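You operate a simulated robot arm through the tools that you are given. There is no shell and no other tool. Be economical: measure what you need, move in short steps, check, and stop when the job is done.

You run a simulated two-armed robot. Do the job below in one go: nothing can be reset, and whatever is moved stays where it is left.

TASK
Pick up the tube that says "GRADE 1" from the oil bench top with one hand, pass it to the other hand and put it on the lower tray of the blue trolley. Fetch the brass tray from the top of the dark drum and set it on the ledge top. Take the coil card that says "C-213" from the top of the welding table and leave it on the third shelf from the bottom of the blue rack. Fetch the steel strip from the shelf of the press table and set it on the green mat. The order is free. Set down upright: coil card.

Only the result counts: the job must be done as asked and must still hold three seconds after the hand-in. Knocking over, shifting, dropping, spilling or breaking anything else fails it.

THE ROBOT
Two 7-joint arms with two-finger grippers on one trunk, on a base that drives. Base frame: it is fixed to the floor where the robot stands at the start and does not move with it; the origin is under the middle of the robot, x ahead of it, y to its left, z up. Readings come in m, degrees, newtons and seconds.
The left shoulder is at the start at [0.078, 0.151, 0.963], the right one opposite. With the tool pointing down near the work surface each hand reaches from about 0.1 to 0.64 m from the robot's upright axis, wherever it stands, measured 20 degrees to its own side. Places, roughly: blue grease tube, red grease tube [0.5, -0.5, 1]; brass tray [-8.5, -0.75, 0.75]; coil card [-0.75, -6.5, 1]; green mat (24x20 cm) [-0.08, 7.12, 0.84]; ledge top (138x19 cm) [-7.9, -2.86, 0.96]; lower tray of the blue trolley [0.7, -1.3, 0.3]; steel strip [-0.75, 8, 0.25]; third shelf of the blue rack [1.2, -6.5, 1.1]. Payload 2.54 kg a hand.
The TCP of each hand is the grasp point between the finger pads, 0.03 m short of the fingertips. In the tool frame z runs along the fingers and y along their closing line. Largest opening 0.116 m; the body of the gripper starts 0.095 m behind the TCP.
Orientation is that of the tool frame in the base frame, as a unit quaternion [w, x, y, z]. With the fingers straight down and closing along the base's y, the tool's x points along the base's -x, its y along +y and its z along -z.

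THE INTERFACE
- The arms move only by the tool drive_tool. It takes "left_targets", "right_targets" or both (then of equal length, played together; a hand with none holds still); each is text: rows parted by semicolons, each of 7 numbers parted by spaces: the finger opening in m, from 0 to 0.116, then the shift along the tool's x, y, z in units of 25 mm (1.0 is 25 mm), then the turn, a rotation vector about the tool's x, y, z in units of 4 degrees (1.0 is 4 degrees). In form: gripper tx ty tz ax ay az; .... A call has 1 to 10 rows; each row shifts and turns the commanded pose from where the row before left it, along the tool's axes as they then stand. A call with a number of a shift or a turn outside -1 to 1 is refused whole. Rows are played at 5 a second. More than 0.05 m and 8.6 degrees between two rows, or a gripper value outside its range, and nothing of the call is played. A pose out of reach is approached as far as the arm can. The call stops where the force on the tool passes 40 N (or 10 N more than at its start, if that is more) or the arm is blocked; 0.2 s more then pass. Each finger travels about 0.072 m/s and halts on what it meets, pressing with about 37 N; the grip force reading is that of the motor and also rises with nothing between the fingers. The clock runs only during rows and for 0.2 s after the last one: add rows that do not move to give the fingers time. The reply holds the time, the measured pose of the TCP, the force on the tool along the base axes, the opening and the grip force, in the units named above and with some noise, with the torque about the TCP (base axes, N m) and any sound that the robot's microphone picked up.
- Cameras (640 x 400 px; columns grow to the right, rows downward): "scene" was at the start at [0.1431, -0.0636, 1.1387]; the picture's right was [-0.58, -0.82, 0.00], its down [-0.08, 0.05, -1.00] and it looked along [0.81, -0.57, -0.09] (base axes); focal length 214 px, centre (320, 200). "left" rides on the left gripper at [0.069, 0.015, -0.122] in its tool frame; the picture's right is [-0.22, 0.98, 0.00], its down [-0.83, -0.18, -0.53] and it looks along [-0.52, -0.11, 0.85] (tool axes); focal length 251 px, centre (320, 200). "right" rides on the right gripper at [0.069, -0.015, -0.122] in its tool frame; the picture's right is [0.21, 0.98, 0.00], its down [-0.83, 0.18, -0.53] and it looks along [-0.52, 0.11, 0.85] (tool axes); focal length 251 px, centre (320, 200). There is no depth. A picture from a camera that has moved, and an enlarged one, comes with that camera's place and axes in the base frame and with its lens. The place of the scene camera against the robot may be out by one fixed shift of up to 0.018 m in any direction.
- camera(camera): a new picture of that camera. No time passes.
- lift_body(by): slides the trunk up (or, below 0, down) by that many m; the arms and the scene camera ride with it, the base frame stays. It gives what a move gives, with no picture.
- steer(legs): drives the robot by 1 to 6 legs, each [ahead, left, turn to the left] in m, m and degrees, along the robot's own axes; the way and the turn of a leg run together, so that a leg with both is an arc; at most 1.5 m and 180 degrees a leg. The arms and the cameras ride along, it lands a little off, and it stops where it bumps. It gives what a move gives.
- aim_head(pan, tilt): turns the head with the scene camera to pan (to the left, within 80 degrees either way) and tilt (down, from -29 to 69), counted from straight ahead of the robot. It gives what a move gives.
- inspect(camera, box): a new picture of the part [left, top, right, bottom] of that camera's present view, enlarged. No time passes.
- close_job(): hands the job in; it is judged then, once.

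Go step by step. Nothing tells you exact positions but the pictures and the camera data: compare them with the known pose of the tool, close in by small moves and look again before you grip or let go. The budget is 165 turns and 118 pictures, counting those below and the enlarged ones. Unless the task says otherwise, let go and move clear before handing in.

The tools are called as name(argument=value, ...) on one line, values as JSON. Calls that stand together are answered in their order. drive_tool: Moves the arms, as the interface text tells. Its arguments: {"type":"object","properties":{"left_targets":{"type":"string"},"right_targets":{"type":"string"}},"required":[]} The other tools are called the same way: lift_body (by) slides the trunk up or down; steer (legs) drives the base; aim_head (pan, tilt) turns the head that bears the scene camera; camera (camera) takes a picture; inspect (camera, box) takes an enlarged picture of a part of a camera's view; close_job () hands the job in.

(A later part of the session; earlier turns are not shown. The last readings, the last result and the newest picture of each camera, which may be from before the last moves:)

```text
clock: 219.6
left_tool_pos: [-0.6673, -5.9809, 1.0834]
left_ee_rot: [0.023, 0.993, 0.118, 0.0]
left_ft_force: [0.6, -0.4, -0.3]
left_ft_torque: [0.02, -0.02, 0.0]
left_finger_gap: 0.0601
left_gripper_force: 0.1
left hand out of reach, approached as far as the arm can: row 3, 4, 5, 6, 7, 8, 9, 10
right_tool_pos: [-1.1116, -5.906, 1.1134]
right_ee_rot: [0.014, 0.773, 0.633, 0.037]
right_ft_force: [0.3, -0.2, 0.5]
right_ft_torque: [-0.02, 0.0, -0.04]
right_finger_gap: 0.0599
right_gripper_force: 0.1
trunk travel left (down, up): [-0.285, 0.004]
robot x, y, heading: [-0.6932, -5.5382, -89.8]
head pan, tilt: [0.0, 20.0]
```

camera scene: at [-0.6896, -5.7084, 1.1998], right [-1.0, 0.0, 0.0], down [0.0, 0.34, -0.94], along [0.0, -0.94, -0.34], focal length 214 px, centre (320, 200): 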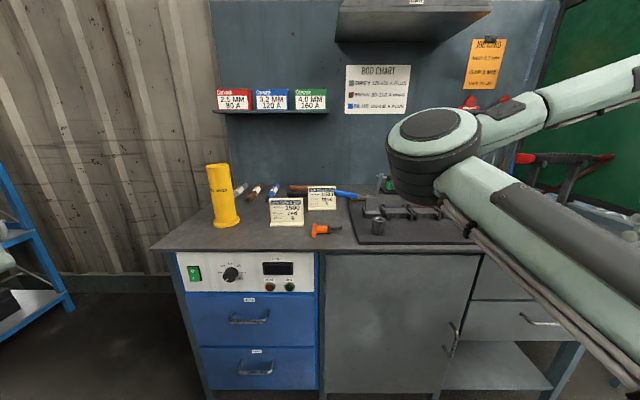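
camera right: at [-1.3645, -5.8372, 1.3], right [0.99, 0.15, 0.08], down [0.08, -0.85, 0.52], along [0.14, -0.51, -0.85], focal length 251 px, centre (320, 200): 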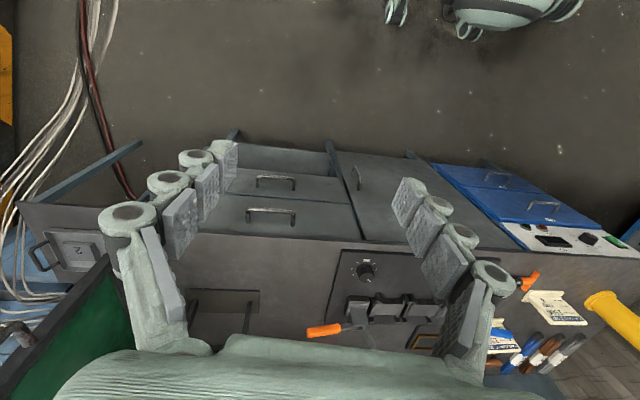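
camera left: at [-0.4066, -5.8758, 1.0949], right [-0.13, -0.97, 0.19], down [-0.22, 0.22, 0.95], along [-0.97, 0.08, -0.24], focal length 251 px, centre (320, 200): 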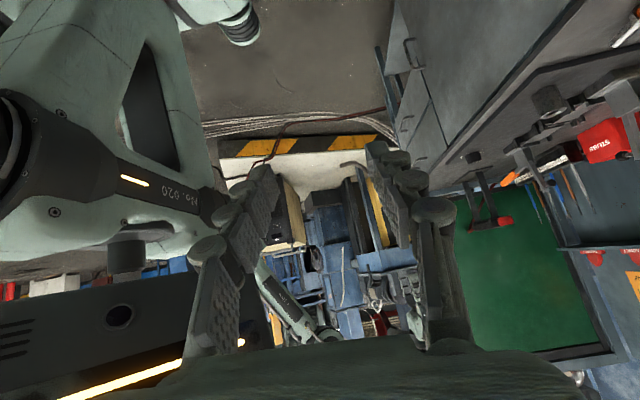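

Closing along the card's normal isn't reachable, but the card is about 0.109 m wide, just under the 0.116 m opening, so I can grip it by its two side edges with neutral yaw. I'll restore yaw and approach so the hand camera can measure the card precisely.

drive_tool(left_targets="0.116 0 0 -0.4 0 0 -1;0.116 0 0 -0.4 0 0 -1;0.116 0 0 -0.4 0 0 -1;0.116 0 0 -0.4 0 0 -1;0.116 0 0 0 0 0 -1;0.116 0 0 0 0 0 -1;0.116 0 0 0 0 0 -1;0.116 0 0 0 0 0 -1;0.116 0 0 0 0 0 -1;0.116 0 0 0 0 0 -1")

drive_tool(left_targets="0.116 0 0 0 0 0 -1;0.116 0 0 0 0 0 -1;0.116 0 0 0 0 0 -1;0.116 0 0 0 0 0 -1;0.116 0 0 0 0 0 -1;0.116 0 0 0 0 0 -1;0.116 0 0 0 0 0 -1;0.116 0 0 0 0 0 -1;0.116 0 0 0 0 0 -1;0.116 0 0 0 0 0 -0.2")

steer(legs=[[0.28, -0.11, 0]])

camera(camera="left")

camera(camera="scene")

```text
clock: 221.8
left_tool_pos: [-0.6662, -5.9785, 1.122]
left_ee_rot: [0.021, 0.893, 0.449, -0.007]
left_ft_force: [-1.0, 0.6, 1.0]
left_ft_torque: [0.02, -0.02, -0.03]
left_finger_gap: 0.1162
left_gripper_force: 0.0
right_tool_pos: [-1.1115, -5.9066, 1.1145]
right_ee_rot: [0.015, 0.773, 0.633, 0.037]
right_ft_force: [1.1, 0.5, 0.1]
right_ft_torque: [-0.03, -0.01, 0.0]
right_finger_gap: 0.0601
right_gripper_force: 0.1
trunk travel left (down, up): [-0.285, 0.004]
robot x, y, heading: [-0.6927, -5.5365, -89.8]
head pan, tilt: [0.0, 20.0]
```

```text
clock: 224.0
left_tool_pos: [-0.6677, -5.9789, 1.1219]
left_ee_rot: [0.018, 0.706, 0.708, -0.013]
left_ft_force: [0.0, -0.3, 0.4]
left_ft_torque: [-0.02, 0.0, -0.01]
left_finger_gap: 0.116
left_gripper_force: 0.0
right_tool_pos: [-1.1106, -5.9052, 1.1136]
right_ee_rot: [0.015, 0.773, 0.633, 0.037]
right_ft_force: [0.1, 0.3, 0.3]
right_ft_torque: [0.01, 0.0, -0.03]
right_finger_gap: 0.0601
right_gripper_force: 0.0
trunk travel left (down, up): [-0.285, 0.004]
robot x, y, heading: [-0.6909, -5.5363, -89.8]
head pan, tilt: [0.0, 20.0]
```

```text
clock: 226.1
left_tool_pos: [-0.7804, -6.2569, 1.1221]
left_ee_rot: [0.017, 0.709, 0.705, -0.012]
left_ft_force: [0.0, 0.0, -1.0]
left_ft_torque: [-0.01, 0.01, -0.04]
left_finger_gap: 0.1159
left_gripper_force: 0.0
right_tool_pos: [-1.2246, -6.18, 1.1137]
right_ee_rot: [0.015, 0.775, 0.631, 0.037]
right_ft_force: [-0.3, 0.1, -0.6]
right_ft_torque: [0.05, 0.0, 0.01]
right_finger_gap: 0.0601
right_gripper_force: 0.0
trunk travel left (down, up): [-0.285, 0.004]
robot x, y, heading: [-0.7986, -5.8156, -90.1]
head pan, tilt: [0.0, 20.0]
```

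```text
51 pictures are left
camera left: at [-0.7673, -6.182, 1.2409], right [0.98, -0.22, 0.02], down [-0.19, -0.8, 0.57], along [-0.11, -0.56, -0.82], focal length 251 px, centre (320, 200)
```

left: 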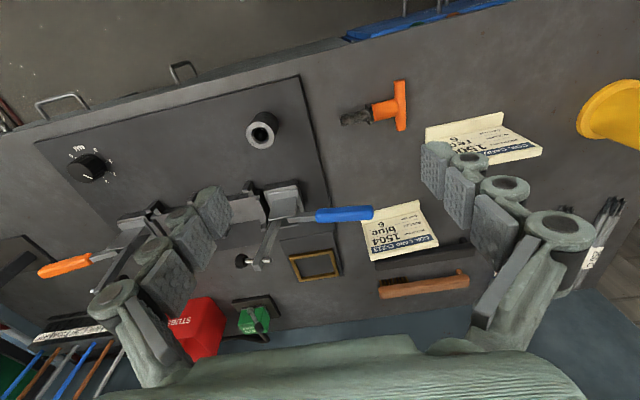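

```text
50 pictures are left
camera scene: at [-0.802, -5.9859, 1.1997], right [-1.0, 0.0, 0.0], down [0.0, 0.34, -0.94], along [0.0, -0.94, -0.34], focal length 214 px, centre (320, 200)
```

scene: 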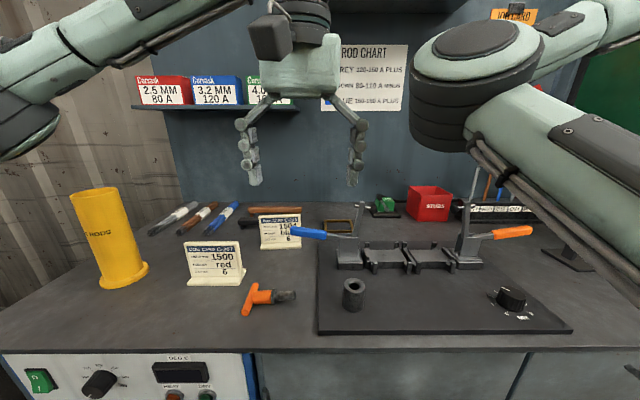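

inspect(camera="left", box=[330, 185, 474, 275])

```text
4.44 times, centred on (402, 230) of left
camera zoom: at [-0.7673, -6.182, 1.2409], right [0.98, -0.22, 0.02], down [-0.19, -0.8, 0.57], along [-0.11, -0.56, -0.82], focal length 1118 px, centre (-44, 67)
```

zoom: 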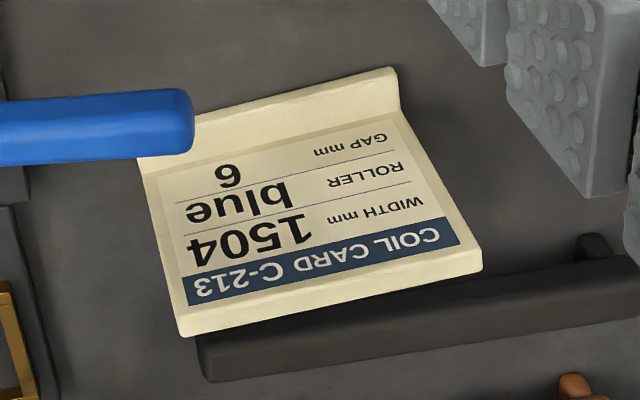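

Card C-213 measures about 0.109 m wide, centre x≈-0.697, y≈-6.50, top z≈0.96. I'll tilt the hand 20° forward for reach and move above it.

drive_tool(left_targets="0.116 0 0 0 0 -1 0;0.116 0 0 0 0 -1 0;0.116 0 0 0 0 -1 0;0.116 0 0 0 0 -1 0;0.116 0 0 0 0 -1 0;0.116 -0.8 0.6 0.32 0 0 0;0.116 -0.8 0.6 0.32 0 0 0;0.116 -0.8 0.6 0.32 0 0 0;0.116 -0.8 0.6 0.32 0 0 0;0.116 -0.8 0.6 0.32 0 0 0")

drive_tool(left_targets="0.116 -0.8 0.3 0.32 0 0 0;0.116 -0.8 0 0.32 0 0 0;0.116 -0.8 0 0.32 0 0 0;0.116 -0.8 0 0.32 0 0 0;0.116 -0.8 0 0.32 0 0 0;0.116 0 0 0 0 0 0")

camera(camera="left")

```text
clock: 228.3
left_tool_pos: [-0.706, -6.3651, 1.1229]
left_ee_rot: [0.14, 0.696, 0.691, -0.136]
left_ft_force: [0.6, -0.8, -0.1]
left_ft_torque: [0.02, 0.0, -0.02]
left_finger_gap: 0.116
left_gripper_force: 0.1
right_tool_pos: [-1.2244, -6.1801, 1.1134]
right_ee_rot: [0.014, 0.775, 0.631, 0.037]
right_ft_force: [0.3, 0.1, 0.0]
right_ft_torque: [0.0, 0.0, -0.01]
right_finger_gap: 0.06
right_gripper_force: 0.0
trunk travel left (down, up): [-0.285, 0.004]
robot x, y, heading: [-0.7996, -5.8149, -90.3]
head pan, tilt: [0.0, 20.0]
```

```text
clock: 229.7
left_tool_pos: [-0.7004, -6.471, 1.1246]
left_ee_rot: [0.14, 0.696, 0.691, -0.136]
left_ft_force: [0.6, -0.5, -0.2]
left_ft_torque: [0.0, -0.01, 0.02]
left_finger_gap: 0.1161
left_gripper_force: 0.3
right_tool_pos: [-1.2249, -6.1812, 1.1136]
right_ee_rot: [0.014, 0.776, 0.63, 0.037]
right_ft_force: [0.2, 0.3, -0.7]
right_ft_torque: [-0.01, -0.03, 0.01]
right_finger_gap: 0.06
right_gripper_force: 0.1
trunk travel left (down, up): [-0.285, 0.004]
robot x, y, heading: [-0.8026, -5.8154, -90.1]
head pan, tilt: [0.0, 20.0]
```

```text
48 pictures are left
camera left: at [-0.6866, -6.3597, 1.2114], right [0.97, -0.2, 0.09], down [-0.19, -0.56, 0.81], along [-0.12, -0.8, -0.58], focal length 251 px, centre (320, 200)
```

left: 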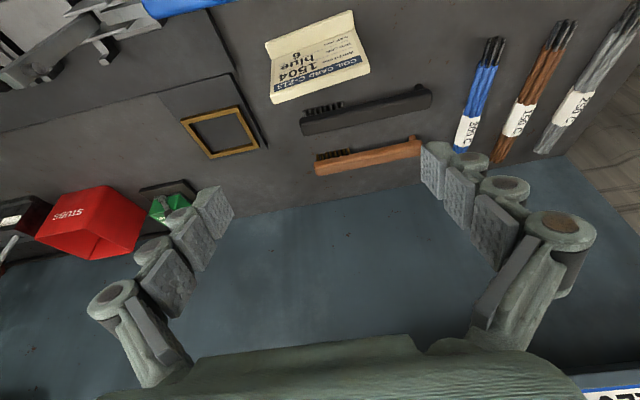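

inspect(camera="left", box=[250, 0, 394, 115])

```text
3.48 times, centred on (322, 58) of left
camera zoom: at [-0.6866, -6.3597, 1.2114], right [0.97, -0.2, 0.09], down [-0.19, -0.56, 0.81], along [-0.12, -0.8, -0.58], focal length 875 px, centre (313, 696)
```

zoom: 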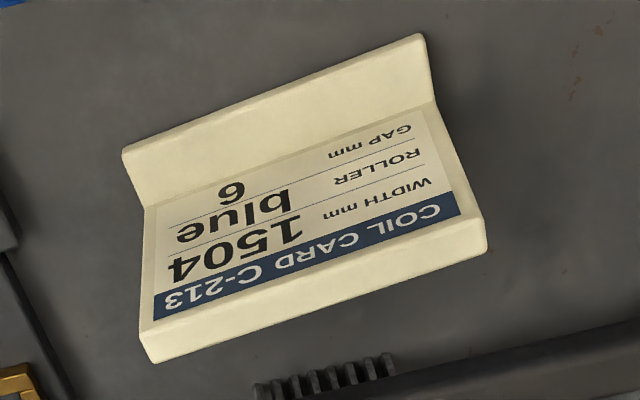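

Parallax gives a card top z≈0.944, width ≈0.11–0.113, centre (-0.694, -6.518). I'll lower until the fingertips are just above the card and compare the gap directly in the picture.

drive_tool(left_targets="0.116 0.238 0.045 0.887 0 0 -0.5;0.116 0.238 0.045 0.887 0 0 -0.5;0.116 0.238 0.045 0.887 0 0 0;0.116 0.238 0.045 0.887 0 0 0;0.116 0.238 0.045 0.887 0 0 0;0.116 0.2 0.045 0.7 0 0 0;0.116 0 0 0 0 0 0")

inspect(camera="left", box=[180, 20, 500, 220])

```text
clock: 231.3
left_tool_pos: [-0.6953, -6.4894, 0.9928]
left_ee_rot: [0.135, 0.671, 0.715, -0.141]
left_ft_force: [0.0, -0.1, -0.3]
left_ft_torque: [-0.02, -0.02, 0.03]
left_finger_gap: 0.1159
left_gripper_force: 0.0
right_tool_pos: [-1.2253, -6.1792, 1.1139]
right_ee_rot: [0.016, 0.776, 0.63, 0.037]
right_ft_force: [0.2, -0.6, 0.5]
right_ft_torque: [0.01, 0.0, -0.01]
right_finger_gap: 0.0603
right_gripper_force: 0.1
trunk travel left (down, up): [-0.285, 0.004]
robot x, y, heading: [-0.8005, -5.8096, -90.2]
head pan, tilt: [0.0, 20.0]
```

```text
2.00 times, centred on (340, 120) of left
camera zoom: at [-0.6852, -6.3773, 1.0796], right [0.99, -0.14, 0.06], down [-0.13, -0.57, 0.81], along [-0.08, -0.81, -0.58], focal length 503 px, centre (280, 360)
```

zoom: 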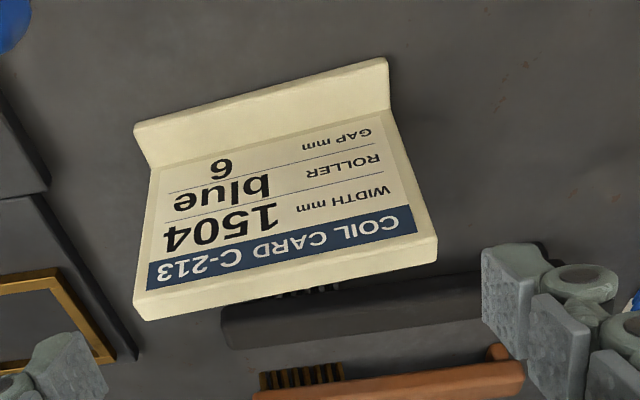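

Three views agree: card ≈0.111 m wide, top z≈0.946, and the hand is centred to under 1 mm. I'll descend along the fingers in small steps, watching force.

drive_tool(left_targets="0.116 0 0.02 0.4 0 0 0;0.116 0 0 0.4 0 0 0;0.116 0 0 0.3 0 0 0;0.116 0 0 0.2 0 0 0;0.116 0 0 0 0 0 0")

camera(camera="left")

```text
clock: 232.5
left_tool_pos: [-0.693, -6.5016, 0.9645]
left_ee_rot: [0.135, 0.671, 0.716, -0.141]
left_ft_force: [-0.7, 0.0, -0.7]
left_ft_torque: [-0.01, -0.02, -0.01]
left_finger_gap: 0.1162
left_gripper_force: 0.1
right_tool_pos: [-1.2256, -6.18, 1.1141]
right_ee_rot: [0.016, 0.775, 0.631, 0.036]
right_ft_force: [0.5, 0.1, -0.8]
right_ft_torque: [-0.02, 0.01, 0.01]
right_finger_gap: 0.0602
right_gripper_force: 0.0
trunk travel left (down, up): [-0.285, 0.004]
robot x, y, heading: [-0.798, -5.8114, -90.6]
head pan, tilt: [0.0, 20.0]
```

```text
45 pictures are left
camera left: at [-0.6828, -6.3892, 1.0489], right [0.99, -0.14, 0.06], down [-0.13, -0.57, 0.81], along [-0.08, -0.81, -0.58], focal length 251 px, centre (320, 200)
```

left: 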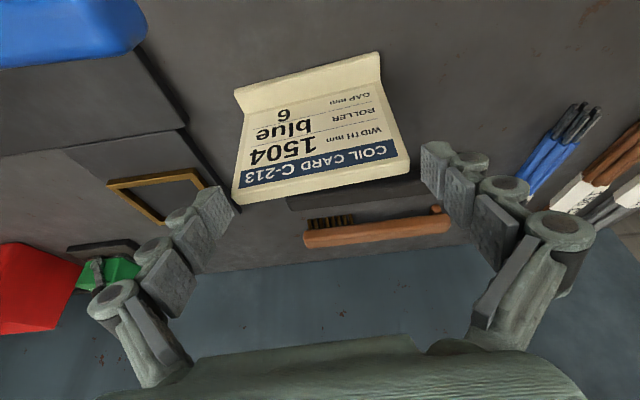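

drive_tool(left_targets="0.116 0 -0.03 0.3 0 0 0;0.116 0 0 0.3 0 0 0;0.116 0 0 0 0 0 0")

camera(camera="left")

```text
clock: 233.3
left_tool_pos: [-0.6947, -6.5074, 0.9508]
left_ee_rot: [0.135, 0.671, 0.715, -0.141]
left_ft_force: [-0.5, -0.7, 0.0]
left_ft_torque: [0.01, 0.01, -0.01]
left_finger_gap: 0.116
left_gripper_force: 0.1
right_tool_pos: [-1.2257, -6.1795, 1.1138]
right_ee_rot: [0.014, 0.775, 0.63, 0.037]
right_ft_force: [-0.4, 0.2, 0.3]
right_ft_torque: [0.0, 0.0, -0.02]
right_finger_gap: 0.0601
right_gripper_force: 0.0
trunk travel left (down, up): [-0.285, 0.004]
robot x, y, heading: [-0.8011, -5.8135, -90.4]
head pan, tilt: [0.0, 20.0]
```

```text
44 pictures are left
camera left: at [-0.6844, -6.3962, 1.0355], right [0.99, -0.14, 0.06], down [-0.13, -0.57, 0.81], along [-0.08, -0.81, -0.58], focal length 251 px, centre (320, 200)
```

left: 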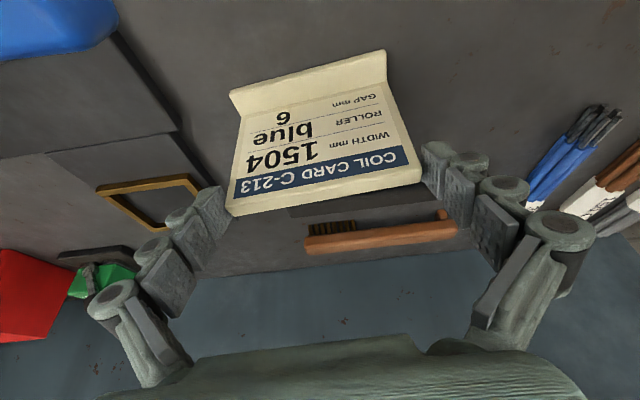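

inspect(camera="left", box=[180, 100, 500, 280])

```text
2.00 times, centred on (340, 190) of left
camera zoom: at [-0.6844, -6.3962, 1.0355], right [0.99, -0.14, 0.06], down [-0.13, -0.57, 0.81], along [-0.08, -0.81, -0.58], focal length 503 px, centre (280, 220)
```

zoom: 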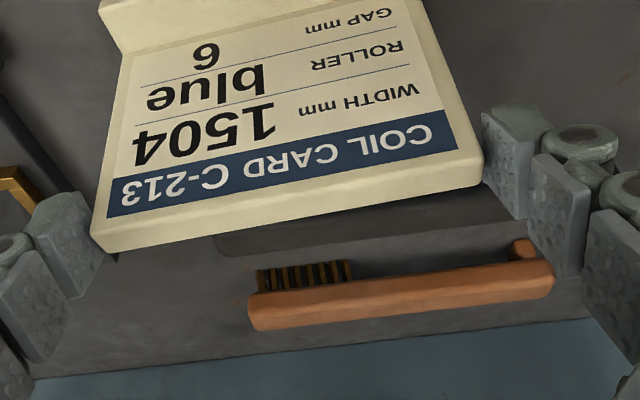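

The tips appear to be straddling the card edges without contact. I'll go 1.5 cm deeper and close.

drive_tool(left_targets="0.116 0 0 0.3 0 0 0;0.116 0 0 0.3 0 0 0;0.116 0 0 0 0 0 0;0.1 0 0 0 0 0 0;0.1 0 0 0 0 0 0;0.1 0 0 0 0 0 0")

inspect(camera="left", box=[180, 100, 500, 280])

```text
clock: 234.7
left_tool_pos: [-0.6943, -6.5128, 0.9365]
left_ee_rot: [0.136, 0.671, 0.715, -0.14]
left_ft_force: [-0.5, 0.5, 1.0]
left_ft_torque: [0.09, -0.14, 0.03]
left_finger_gap: 0.1109
left_gripper_force: 37.1
right_tool_pos: [-1.224, -6.1806, 1.1144]
right_ee_rot: [0.015, 0.775, 0.631, 0.037]
right_ft_force: [-0.2, -0.3, 0.2]
right_ft_torque: [0.0, 0.01, -0.01]
right_finger_gap: 0.0601
right_gripper_force: 0.0
trunk travel left (down, up): [-0.285, 0.004]
robot x, y, heading: [-0.7985, -5.8121, -90.3]
head pan, tilt: [0.0, 20.0]
```

```text
2.00 times, centred on (340, 190) of left
camera zoom: at [-0.6847, -6.4015, 1.0221], right [0.99, -0.14, 0.06], down [-0.13, -0.57, 0.81], along [-0.08, -0.81, -0.58], focal length 503 px, centre (280, 220)
```

zoom: 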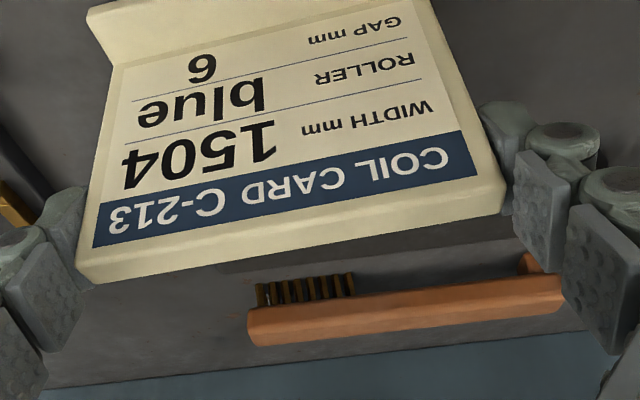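

Gripped at 0.1109 m width with full force. I'll lift straight up.

drive_tool(left_targets="0.1 -0.2 0 -0.46 0 0 0;0.1 -0.38 0 -0.92 0 0 0;0.1 -0.38 0 -0.92 0 0 0;0.1 -0.38 0 -0.92 0 0 0;0.1 -0.38 0 -0.92 0 0 0;0.1 -0.38 0 -0.92 0 0 0;0.1 0 0 0 0 0 0")

camera(camera="left")

camera(camera="scene")

```text
clock: 236.3
left_tool_pos: [-0.6909, -6.5119, 1.0725]
left_ee_rot: [0.135, 0.671, 0.715, -0.141]
left_ft_force: [-0.1, -0.8, 0.3]
left_ft_torque: [-0.02, -0.02, 0.01]
left_finger_gap: 0.1001
left_gripper_force: 0.1
right_tool_pos: [-1.2261, -6.1796, 1.1132]
right_ee_rot: [0.015, 0.775, 0.63, 0.037]
right_ft_force: [0.4, 0.0, 0.7]
right_ft_torque: [0.02, 0.03, -0.01]
right_finger_gap: 0.0602
right_gripper_force: 0.1
trunk travel left (down, up): [-0.285, 0.004]
robot x, y, heading: [-0.8007, -5.8125, -90.3]
head pan, tilt: [0.0, 20.0]
```

```text
41 pictures are left
camera left: at [-0.6812, -6.4009, 1.1578], right [0.99, -0.14, 0.06], down [-0.13, -0.57, 0.81], along [-0.08, -0.81, -0.58], focal length 251 px, centre (320, 200)
```

left: 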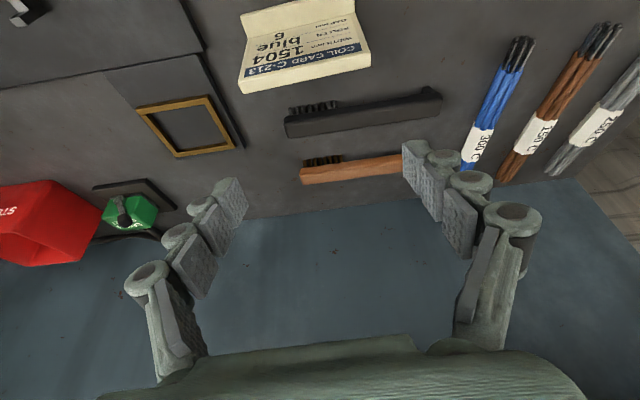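

```text
40 pictures are left
camera scene: at [-0.8018, -5.9856, 1.1998], right [-1.0, 0.0, 0.0], down [0.0, 0.34, -0.94], along [0.0, -0.94, -0.34], focal length 214 px, centre (320, 200)
```

scene: 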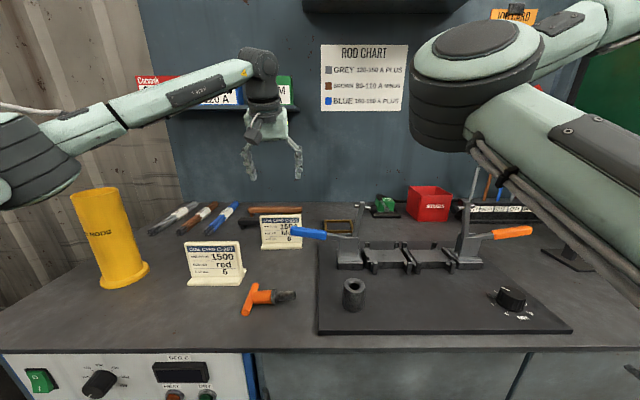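

The grip slipped off the top; the card still stands in place. I'll repeat deeper with a firmer close command.

drive_tool(left_targets="0.116 0 0 0 0 0 0;0.116 0.38 0 0.92 0 0 0;0.116 0.38 0 0.92 0 0 0;0.116 0.38 0 0.92 0 0 0;0.116 0.38 0 0.92 0 0 0;0.116 0.38 0 0.92 0 0 0;0.116 0.2 0 0.46 0 0 0;0.116 0 0 0 0 0 0")

drive_tool(left_targets="0.116 0 0 0.3 0 0 0;0.116 0 0 0.3 0 0 0;0.116 0 0 0.3 0 0 0;0.116 0 0 0 0 0 0;0.05 0 0 0 0 0 0;0.05 0 0 0 0 0 0;0.05 0 0 0 0 0 0;0.05 0 0 0 0 0 0;0.05 0 0 0 0 0 0;0.05 0 0 0 0 0 0")

camera(camera="left")

```text
clock: 238.1
left_tool_pos: [-0.6959, -6.5123, 0.9347]
left_ee_rot: [0.135, 0.671, 0.715, -0.141]
left_ft_force: [0.0, -0.3, -0.3]
left_ft_torque: [-0.01, 0.0, 0.0]
left_finger_gap: 0.1158
left_gripper_force: 0.1
right_tool_pos: [-1.2244, -6.1798, 1.1143]
right_ee_rot: [0.015, 0.775, 0.63, 0.038]
right_ft_force: [-0.2, 0.4, -0.4]
right_ft_torque: [0.01, 0.0, 0.02]
right_finger_gap: 0.0601
right_gripper_force: 0.1
trunk travel left (down, up): [-0.285, 0.004]
robot x, y, heading: [-0.8011, -5.81, -90.2]
head pan, tilt: [0.0, 20.0]
```

```text
clock: 240.3
left_tool_pos: [-0.6947, -6.5213, 0.9161]
left_ee_rot: [0.135, 0.671, 0.715, -0.14]
left_ft_force: [-0.3, -1.3, 4.9]
left_ft_torque: [0.05, -0.24, -0.04]
left_finger_gap: 0.1109
left_gripper_force: 37.2
right_tool_pos: [-1.2248, -6.1811, 1.1135]
right_ee_rot: [0.017, 0.775, 0.63, 0.037]
right_ft_force: [-0.1, -0.3, 0.6]
right_ft_torque: [0.0, 0.01, 0.03]
right_finger_gap: 0.0599
right_gripper_force: 0.0
trunk travel left (down, up): [-0.285, 0.004]
robot x, y, heading: [-0.7998, -5.8133, -90.3]
head pan, tilt: [0.0, 20.0]
```

```text
39 pictures are left
camera left: at [-0.6849, -6.4097, 1.0017], right [0.99, -0.14, 0.06], down [-0.13, -0.57, 0.81], along [-0.08, -0.81, -0.58], focal length 251 px, centre (320, 200)
```

left: 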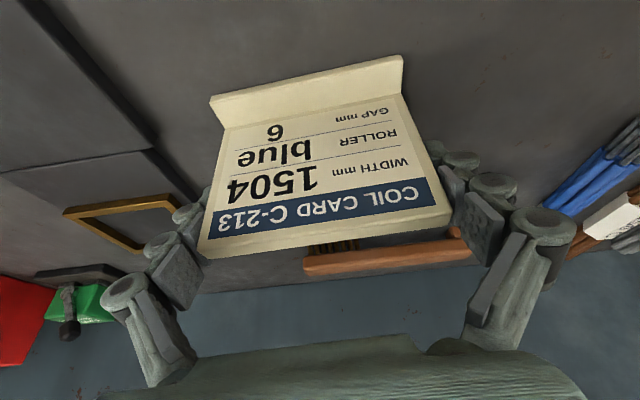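

drive_tool(left_targets="0.05 -0.1 0 -0.25 0 0 0;0.05 -0.1 0 -0.25 0 0 0;0.05 -0.2 0 -0.46 0 0 0;0.05 -0.2 0 -0.46 0 0 0;0.05 -0.2 0 -0.46 0 0 0;0.05 0 0 0 0 0 0")

camera(camera="scene")

```text
clock: 241.7
left_tool_pos: [-0.6924, -6.523, 0.9655]
left_ee_rot: [0.135, 0.671, 0.715, -0.14]
left_ft_force: [-0.6, -0.2, -0.9]
left_ft_torque: [-0.02, -0.02, -0.05]
left_finger_gap: 0.1105
left_gripper_force: 37.3
right_tool_pos: [-1.2231, -6.1804, 1.1142]
right_ee_rot: [0.015, 0.776, 0.63, 0.037]
right_ft_force: [0.0, -0.8, 0.2]
right_ft_torque: [0.02, 0.02, 0.03]
right_finger_gap: 0.0602
right_gripper_force: 0.1
trunk travel left (down, up): [-0.285, 0.004]
robot x, y, heading: [-0.801, -5.8159, -90.5]
head pan, tilt: [0.0, 20.0]
```

```text
38 pictures are left
camera scene: at [-0.8018, -5.9856, 1.1998], right [-1.0, 0.0, 0.0], down [0.0, 0.34, -0.94], along [0.0, -0.94, -0.34], focal length 214 px, centre (320, 200)
```

scene: 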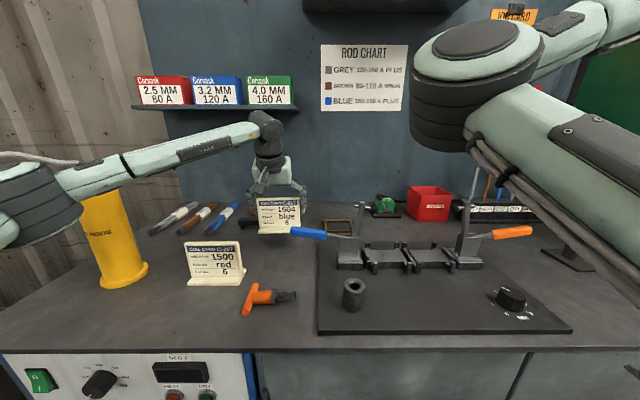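

The card is lifted and held. I'll raise it further, back away, and turn towards the rack.

drive_tool(left_targets="0.05 -0.38 0 -0.92 0 0 0;0.05 -0.38 0 -0.92 0 0 0;0.05 -0.38 0 -0.92 0 0 0;0.05 -0.38 0 -0.92 0 0 0;0.05 -0.38 0 -0.92 0 0 0;0.05 0 0 0 0 0 0")

steer(legs=[[-0.3, 0, 0], [0, 0.3, 90], [0.5, -0.2, 0]])

aim_head(pan=-20, tilt=12)

camera(camera="scene")

```text
clock: 243.1
left_tool_pos: [-0.6907, -6.524, 1.0902]
left_ee_rot: [0.135, 0.671, 0.716, -0.14]
left_ft_force: [0.0, 0.4, -0.1]
left_ft_torque: [0.02, -0.01, -0.01]
left_finger_gap: 0.1108
left_gripper_force: 37.8
right_tool_pos: [-1.2251, -6.1806, 1.1136]
right_ee_rot: [0.014, 0.775, 0.63, 0.037]
right_ft_force: [0.0, 0.6, 0.2]
right_ft_torque: [0.02, 0.0, -0.01]
right_finger_gap: 0.06
right_gripper_force: 0.1
trunk travel left (down, up): [-0.285, 0.004]
robot x, y, heading: [-0.7979, -5.8102, -90.0]
head pan, tilt: [0.0, 20.0]
```

```text
clock: 251.7
left_tool_pos: [0.5954, -5.4109, 1.0898]
left_ee_rot: [0.194, -0.03, 0.981, -0.004]
left_ft_force: [0.2, 0.6, -0.4]
left_ft_torque: [0.04, 0.02, 0.0]
left_finger_gap: 0.1109
left_gripper_force: 37.1
right_tool_pos: [0.2516, -5.944, 1.1132]
right_ee_rot: [-0.015, 0.104, 0.994, 0.036]
right_ft_force: [-0.3, -0.7, -0.2]
right_ft_torque: [-0.02, 0.01, 0.01]
right_finger_gap: 0.06
right_gripper_force: 0.0
trunk travel left (down, up): [-0.285, 0.004]
robot x, y, heading: [-0.1139, -5.5196, -0.2]
head pan, tilt: [0.0, 20.0]
cut short: leg 2
```

```text
clock: 252.5
left_tool_pos: [0.5939, -5.4097, 1.0899]
left_ee_rot: [0.195, -0.03, 0.98, -0.004]
left_ft_force: [-0.9, -0.1, -1.4]
left_ft_torque: [0.0, 0.0, -0.01]
left_finger_gap: 0.1109
left_gripper_force: 36.7
right_tool_pos: [0.2508, -5.9442, 1.1141]
right_ee_rot: [-0.016, 0.103, 0.994, 0.037]
right_ft_force: [0.3, -0.4, -0.3]
right_ft_torque: [0.0, -0.01, -0.02]
right_finger_gap: 0.0602
right_gripper_force: 0.0
trunk travel left (down, up): [-0.285, 0.004]
robot x, y, heading: [-0.1153, -5.5259, -0.2]
head pan, tilt: [-20.0, 12.0]
```

```text
37 pictures are left
camera scene: at [0.0404, -5.5634, 1.2128], right [-0.35, -0.94, 0.0], down [-0.2, 0.07, -0.98], along [0.92, -0.34, -0.21], focal length 214 px, centre (320, 200)
```

scene: 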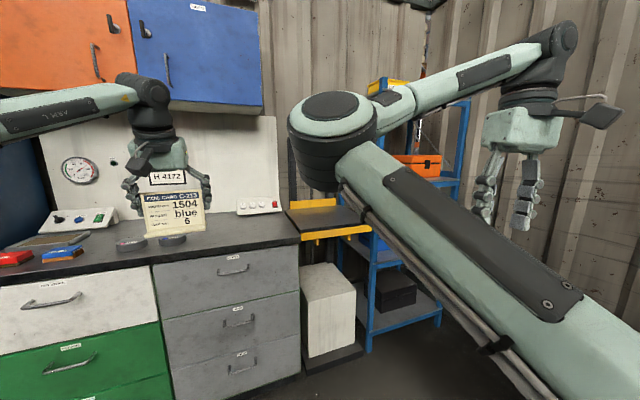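

Leg 2 was cut a little short but the pose is fine. The card hangs upright in the left hand. I'll retract the left hand and restore the right arm to its side before strafing to the rack.

drive_tool(left_targets="0.05 0.92 0 -0.38 0 0 0;0.05 0.92 0 -0.38 0 0 0;0.05 0.92 0 -0.38 0 0 0;0.05 0.92 0 -0.38 0 0 0;0.05 0.92 0 -0.38 0 0 0;0.05 0.92 0 -0.38 0 0 0;0.05 0.92 0 -0.38 0 0 0;0.05 0.92 0 -0.38 0 0 0;0.05 0.92 0 -0.38 0 0 0;0.05 0.92 0 -0.38 0 0 0", right_targets="0.06 0 -0.8 0 0 0 -1;0.06 0 -0.8 0 0 0 -1;0.06 0 -0.8 0 0 0 -1;0.06 0 -0.8 0 0 0 0;0.06 0 -0.8 0 0 0 0;0.06 0 0 0 0 0 0;0.06 0.5 0 0 0 0 0;0.06 0.5 0 0 0 0 0;0.06 0.5 0 0 0 0 0;0.06 0.5 0 0 0 0 0")

steer(legs=[[0.33, -0.1, 0], [0, -0.7, 0]])

camera(camera="scene")

```text
clock: 254.7
left_tool_pos: [0.3454, -5.4254, 1.0907]
left_ee_rot: [0.195, -0.031, 0.98, -0.004]
left_ft_force: [0.3, 0.6, -1.4]
left_ft_torque: [0.02, -0.05, -0.03]
left_finger_gap: 0.1108
left_gripper_force: 37.1
right_tool_pos: [0.1937, -6.0438, 1.1066]
right_ee_rot: [-0.012, -0.001, 0.999, 0.037]
right_ft_force: [-0.3, -0.3, 0.1]
right_ft_torque: [0.0, 0.01, 0.01]
right_finger_gap: 0.06
right_gripper_force: 0.2
trunk travel left (down, up): [-0.285, 0.004]
robot x, y, heading: [-0.1135, -5.521, -0.4]
head pan, tilt: [-20.0, 12.0]
```

```text
clock: 263.8
left_tool_pos: [0.6711, -6.2333, 1.0899]
left_ee_rot: [0.195, -0.032, 0.98, -0.004]
left_ft_force: [-0.7, -0.4, -2.2]
left_ft_torque: [0.02, -0.01, -0.02]
left_finger_gap: 0.1108
left_gripper_force: 37.0
right_tool_pos: [0.5183, -6.8527, 1.1058]
right_ee_rot: [-0.012, -0.003, 0.999, 0.039]
right_ft_force: [0.0, -0.8, -0.4]
right_ft_torque: [-0.03, -0.01, 0.03]
right_finger_gap: 0.0601
right_gripper_force: 0.1
trunk travel left (down, up): [-0.285, 0.004]
robot x, y, heading: [0.2107, -6.3299, -0.3]
head pan, tilt: [-20.0, 12.0]
```

```text
36 pictures are left
camera scene: at [0.3645, -6.3721, 1.2128], right [-0.34, -0.94, 0.0], down [-0.2, 0.07, -0.98], along [0.92, -0.34, -0.21], focal length 214 px, centre (320, 200)
```

scene: 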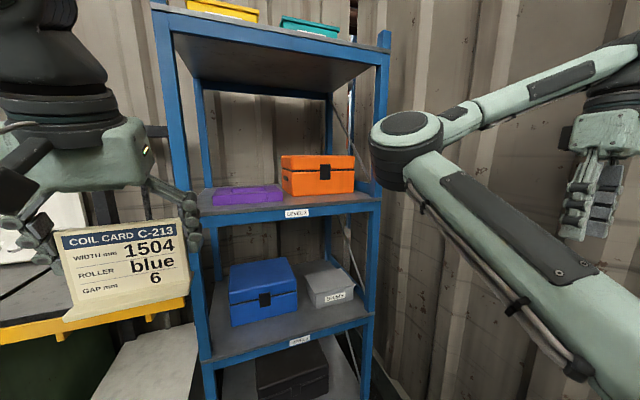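

The third shelf (orange box, purple case) has a free strip at its front, roughly x 1.04–1.18. I'll raise the card, pull the right arm in away from the wall, and drive closer, aiming for y≈-6.42.

drive_tool(left_targets="0.05 -0.38 0 -0.92 0 0 0;0.05 -0.38 0 -0.92 0 0 0;0.05 -0.38 0 -0.92 0 0 0;0.05 0 -0.8 0 0 0 0;0.05 0 -0.8 0 0 0 0;0.05 0 -0.8 0 0 0 0;0.05 0 -0.8 0 0 0 0", right_targets="0.06 0 0.8 0 0 0 0;0.06 0 0.8 0 0 0 0;0.06 0 0.8 0 0 0 0;0.06 0 0.8 0 0 0 0;0.06 0 0.8 0 0 0 0;0.06 0 0 0 0 0 0;0.06 0 0 0 0 0 0")

steer(legs=[[0.2, -0.06, 0.3]])

camera(camera="left")

camera(camera="scene")

```text
clock: 265.4
left_tool_pos: [0.6759, -6.3119, 1.167]
left_ee_rot: [0.194, -0.032, 0.98, -0.003]
left_ft_force: [0.0, 0.6, -0.2]
left_ft_torque: [0.03, -0.02, -0.02]
left_finger_gap: 0.1107
left_gripper_force: 36.8
right_tool_pos: [0.5185, -6.7538, 1.1148]
right_ee_rot: [-0.011, -0.004, 0.999, 0.038]
right_ft_force: [-0.5, 0.8, 0.2]
right_ft_torque: [-0.03, 0.01, -0.01]
right_finger_gap: 0.0602
right_gripper_force: 0.0
trunk travel left (down, up): [-0.285, 0.004]
robot x, y, heading: [0.2097, -6.3264, -0.3]
head pan, tilt: [-20.0, 12.0]
```

```text
clock: 267.0
left_tool_pos: [0.8757, -6.3664, 1.1666]
left_ee_rot: [0.194, -0.037, 0.98, -0.002]
left_ft_force: [0.8, -0.7, -1.4]
left_ft_torque: [-0.01, 0.0, -0.04]
left_finger_gap: 0.1108
left_gripper_force: 36.6
right_tool_pos: [0.7222, -6.8123, 1.1142]
right_ee_rot: [-0.012, -0.008, 0.999, 0.039]
right_ft_force: [0.5, 0.0, -0.3]
right_ft_torque: [0.02, 0.05, -0.02]
right_finger_gap: 0.0601
right_gripper_force: 0.0
trunk travel left (down, up): [-0.285, 0.004]
robot x, y, heading: [0.4064, -6.3909, 0.2]
head pan, tilt: [-20.0, 12.0]
```

```text
35 pictures are left
camera left: at [0.7628, -6.3573, 1.2529], right [0.13, 0.99, 0.06], down [0.57, -0.13, 0.81], along [0.81, -0.07, -0.58], focal length 251 px, centre (320, 200)
```

left: 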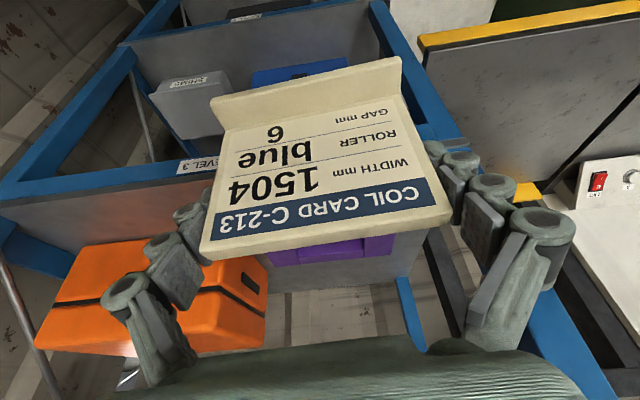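

```text
34 pictures are left
camera scene: at [0.5648, -6.4308, 1.2127], right [-0.34, -0.94, 0.0], down [-0.2, 0.07, -0.98], along [0.92, -0.33, -0.21], focal length 214 px, centre (320, 200)
```

scene: 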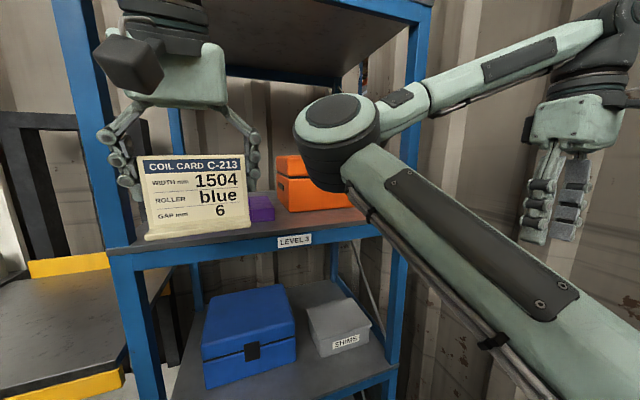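

The shelf is labelled LEVEL 3; its front lip is at x≈0.96, z≈1.05, with free depth to x≈1.11. I'll move the card in over it to (1.02, -6.41).

drive_tool(left_targets="0.05 -0.9 -0.35 0.373 0 0 0;0.05 -0.9 -0.35 0.373 0 0 0;0.05 -0.9 -0.35 0.373 0 0 0;0.05 -0.9 -0.35 0.373 0 0 0;0.05 -0.9 -0.35 0.373 0 0 0;0.05 -0.9 -0.35 0.373 0 0 0;0.05 0 0 0 0 0 0")

camera(camera="left")

inspect(camera="scene", box=[80, 60, 400, 280])

```text
clock: 268.6
left_tool_pos: [1.0237, -6.4094, 1.1677]
left_ee_rot: [0.196, -0.037, 0.98, -0.002]
left_ft_force: [-0.8, -0.1, -0.8]
left_ft_torque: [-0.03, -0.01, -0.02]
left_finger_gap: 0.1107
left_gripper_force: 37.1
right_tool_pos: [0.7209, -6.8111, 1.1152]
right_ee_rot: [-0.012, -0.007, 0.999, 0.038]
right_ft_force: [-0.8, 0.6, 0.4]
right_ft_torque: [0.01, -0.03, -0.01]
right_finger_gap: 0.0601
right_gripper_force: 0.1
trunk travel left (down, up): [-0.285, 0.004]
robot x, y, heading: [0.408, -6.3887, 0.1]
head pan, tilt: [-20.0, 12.0]
```

```text
33 pictures are left
camera left: at [0.9112, -6.4003, 1.2533], right [0.13, 0.99, 0.06], down [0.57, -0.13, 0.81], along [0.81, -0.07, -0.58], focal length 251 px, centre (320, 200)
```

left: 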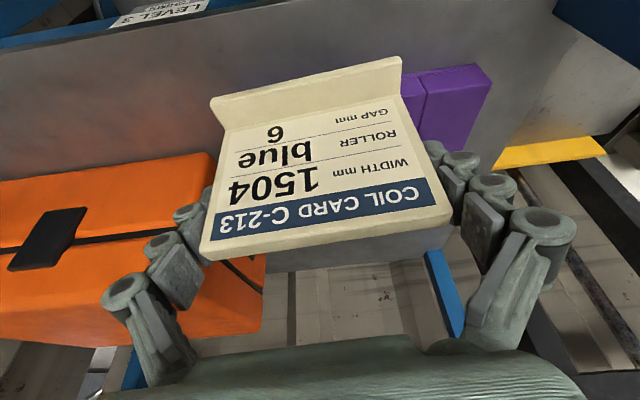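

```text
1.82 times, centred on (240, 170) of scene
camera zoom: at [0.564, -6.4305, 1.2129], right [-0.34, -0.94, 0.0], down [-0.2, 0.07, -0.98], along [0.92, -0.33, -0.21], focal length 390 px, centre (466, 254)
```

zoom: 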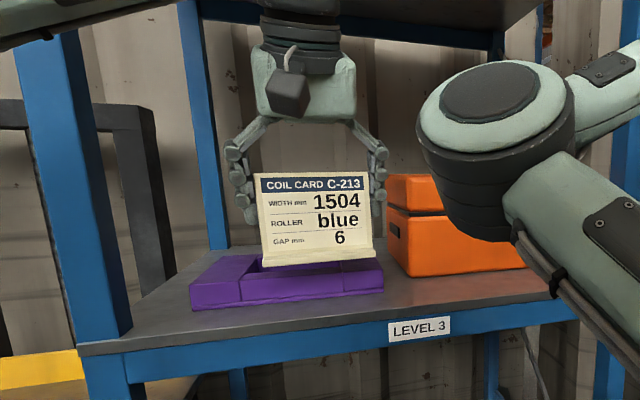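

The purple case's front is at x≈1.077, so the card at 1.02 clears it. Lowering gently.

drive_tool(left_targets="0.05 0.3 0 0.74 0 0 0;0.05 0.23 0 0.55 0 0 0;0.05 0.08 0 0.18 0 0 0;0.05 0 0 0 0 0 0")

drive_tool(left_targets="0.05 0.04 0 0.1 0 0 0;0.05 0.04 0 0.1 0 0 0;0.05 0 0 0 0 0 0")

inspect(camera="scene", box=[80, 100, 320, 280])

```text
clock: 269.6
left_tool_pos: [1.0203, -6.4105, 1.1303]
left_ee_rot: [0.197, -0.037, 0.98, -0.003]
left_ft_force: [-3.2, -0.7, 21.4]
left_ft_torque: [0.08, -0.02, 0.0]
left_finger_gap: 0.1114
left_gripper_force: 37.3
right_tool_pos: [0.719, -6.8109, 1.1163]
right_ee_rot: [-0.01, -0.007, 0.999, 0.039]
right_ft_force: [0.2, 0.8, -0.2]
right_ft_torque: [0.01, 0.01, 0.01]
right_finger_gap: 0.0602
right_gripper_force: 0.1
trunk travel left (down, up): [-0.285, 0.004]
robot x, y, heading: [0.4088, -6.3893, 0.3]
head pan, tilt: [-20.0, 12.0]
```

```text
clock: 270.4
left_tool_pos: [1.0217, -6.4113, 1.1245]
left_ee_rot: [0.196, -0.036, 0.98, -0.003]
left_ft_force: [-3.0, -3.1, 21.3]
left_ft_torque: [-0.01, 0.03, 0.05]
left_finger_gap: 0.1109
left_gripper_force: 37.1
right_tool_pos: [0.7188, -6.8117, 1.1157]
right_ee_rot: [-0.01, -0.007, 0.999, 0.038]
right_ft_force: [-0.2, -0.2, -0.4]
right_ft_torque: [0.0, -0.03, 0.0]
right_finger_gap: 0.0598
right_gripper_force: 0.0
trunk travel left (down, up): [-0.285, 0.004]
robot x, y, heading: [0.4094, -6.386, 0.4]
head pan, tilt: [-20.0, 12.0]
```

```text
2.22 times, centred on (200, 190) of scene
camera zoom: at [0.5617, -6.4308, 1.2133], right [-0.34, -0.94, 0.0], down [-0.19, 0.07, -0.98], along [0.92, -0.33, -0.21], focal length 477 px, centre (587, 222)
```

zoom: 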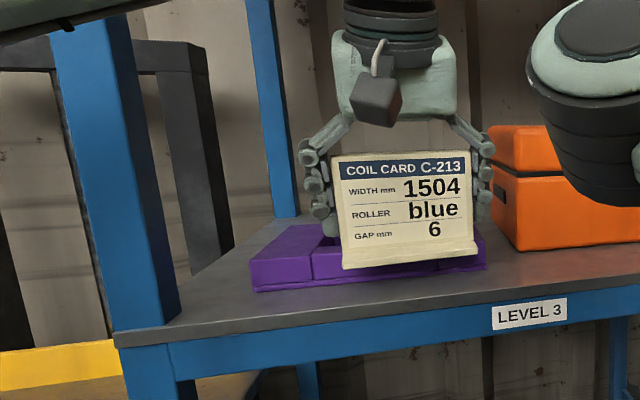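

The contact came too early: the card's foot (about 5 cm deep) landed on the purple case, whose front I now measure at x≈1.035. I'll lift, pull back 2 cm to x≈1.00, and lower again.

drive_tool(left_targets="0.05 -0.25 0 -0.6 0 0 0;0.05 -0.25 0 -0.6 0 0 0;0.05 0.73 0 -0.3 0 0 0;0.05 0 0 0 0 0 0")

camera(camera="left")

inspect(camera="scene", box=[80, 100, 320, 280])

```text
clock: 271.4
left_tool_pos: [1.0045, -6.4093, 1.1544]
left_ee_rot: [0.194, -0.037, 0.98, -0.002]
left_ft_force: [0.1, -0.2, -0.9]
left_ft_torque: [0.02, 0.01, 0.02]
left_finger_gap: 0.1108
left_gripper_force: 37.1
right_tool_pos: [0.722, -6.8108, 1.1152]
right_ee_rot: [-0.012, -0.007, 0.999, 0.038]
right_ft_force: [0.0, 0.1, 0.4]
right_ft_torque: [0.01, -0.02, 0.01]
right_finger_gap: 0.0599
right_gripper_force: 0.1
trunk travel left (down, up): [-0.285, 0.004]
robot x, y, heading: [0.4105, -6.39, 0.5]
head pan, tilt: [-20.0, 12.0]
```

```text
30 pictures are left
camera left: at [0.8929, -6.4007, 1.2408], right [0.13, 0.99, 0.06], down [0.57, -0.13, 0.81], along [0.81, -0.07, -0.58], focal length 251 px, centre (320, 200)
```

left: 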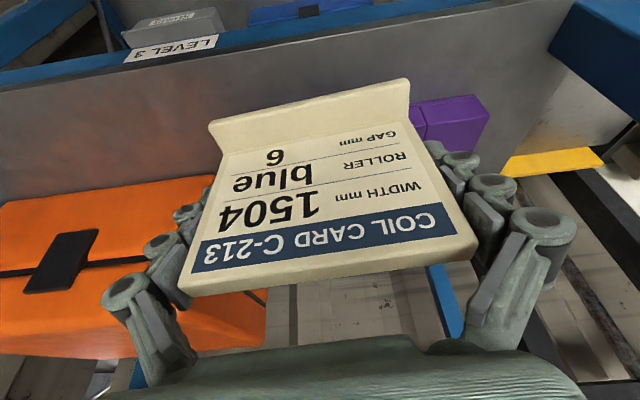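

```text
2.22 times, centred on (200, 190) of scene
camera zoom: at [0.5643, -6.4307, 1.2128], right [-0.34, -0.94, 0.0], down [-0.2, 0.07, -0.98], along [0.92, -0.33, -0.21], focal length 477 px, centre (587, 222)
```

zoom: 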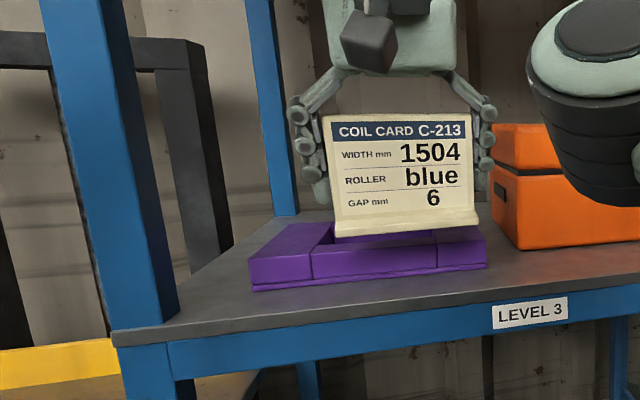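

The card stays firm; I'll shift 1 cm further out and lower to contact.

drive_tool(left_targets="0.05 0.39 0 -0.16 0 0 0;0.05 0.3 0 0.74 0 0 0;0.05 0.23 0 0.55 0 0 0;0.05 0.08 0 0.18 0 0 0;0.05 0 0 0 0 0 0")

inspect(camera="scene", box=[80, 100, 320, 280])

```text
clock: 272.6
left_tool_pos: [0.9925, -6.4131, 1.1147]
left_ee_rot: [0.196, -0.037, 0.98, -0.002]
left_ft_force: [1.0, -0.4, -1.1]
left_ft_torque: [-0.03, -0.01, -0.01]
left_finger_gap: 0.1108
left_gripper_force: 37.2
right_tool_pos: [0.7207, -6.8119, 1.1154]
right_ee_rot: [-0.012, -0.007, 0.999, 0.038]
right_ft_force: [0.7, -0.5, -0.2]
right_ft_torque: [-0.02, -0.03, 0.04]
right_finger_gap: 0.0599
right_gripper_force: 0.1
trunk travel left (down, up): [-0.285, 0.004]
robot x, y, heading: [0.4063, -6.3853, 0.5]
head pan, tilt: [-20.0, 12.0]
```

```text
2.22 times, centred on (200, 190) of scene
camera zoom: at [0.5641, -6.4306, 1.2128], right [-0.34, -0.94, 0.0], down [-0.2, 0.07, -0.98], along [0.92, -0.33, -0.21], focal length 477 px, centre (587, 222)
```

zoom: 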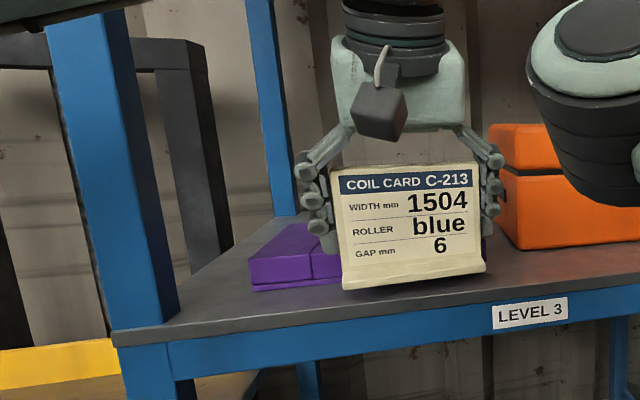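

drive_tool(left_targets="0.05 0.08 0 0.18 0 0 0;0.05 0.08 0 0.18 0 0 0;0.05 0.06 0 0.14 0 0 0;0.05 0 0 0 0 0 0")

drive_tool(left_targets="0.05 0.04 0 0.09 0 0 0;0.05 0.04 0 0.09 0 0 0;0.05 0 0 0 0 0 0")

inspect(camera="scene", box=[80, 100, 320, 280])

```text
clock: 273.6
left_tool_pos: [0.992, -6.4122, 1.1026]
left_ee_rot: [0.196, -0.036, 0.98, -0.002]
left_ft_force: [0.2, -0.1, -1.3]
left_ft_torque: [-0.01, -0.01, -0.01]
left_finger_gap: 0.1104
left_gripper_force: 37.2
right_tool_pos: [0.7218, -6.8105, 1.1152]
right_ee_rot: [-0.012, -0.008, 0.999, 0.038]
right_ft_force: [-0.7, -0.7, 0.3]
right_ft_torque: [-0.02, 0.0, 0.0]
right_finger_gap: 0.06
right_gripper_force: 0.1
trunk travel left (down, up): [-0.285, 0.004]
robot x, y, heading: [0.4102, -6.3883, 0.3]
head pan, tilt: [-20.0, 12.0]
```

```text
clock: 274.4
left_tool_pos: [0.9921, -6.4136, 1.0996]
left_ee_rot: [0.197, -0.036, 0.98, -0.002]
left_ft_force: [3.5, -0.5, 11.7]
left_ft_torque: [0.62, 0.17, -0.14]
left_finger_gap: 0.111
left_gripper_force: 37.3
right_tool_pos: [0.7217, -6.8112, 1.1157]
right_ee_rot: [-0.011, -0.007, 0.999, 0.038]
right_ft_force: [-0.9, -0.1, 0.2]
right_ft_torque: [-0.02, 0.01, -0.03]
right_finger_gap: 0.0602
right_gripper_force: 0.0
trunk travel left (down, up): [-0.285, 0.004]
robot x, y, heading: [0.4078, -6.3878, 0.4]
head pan, tilt: [-20.0, 12.0]
```

```text
2.22 times, centred on (200, 190) of scene
camera zoom: at [0.5635, -6.4307, 1.2131], right [-0.34, -0.94, 0.0], down [-0.2, 0.07, -0.98], along [0.92, -0.33, -0.21], focal length 477 px, centre (587, 222)
```

zoom: 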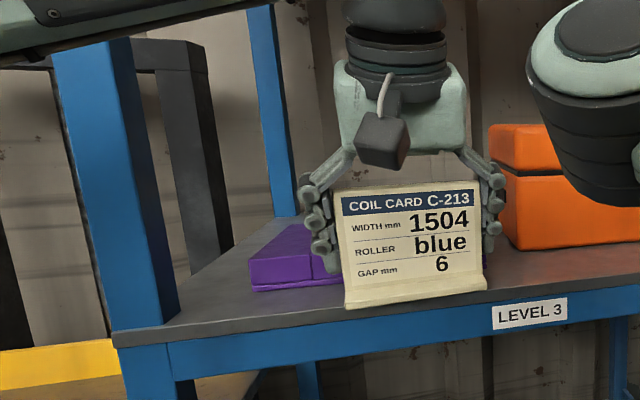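

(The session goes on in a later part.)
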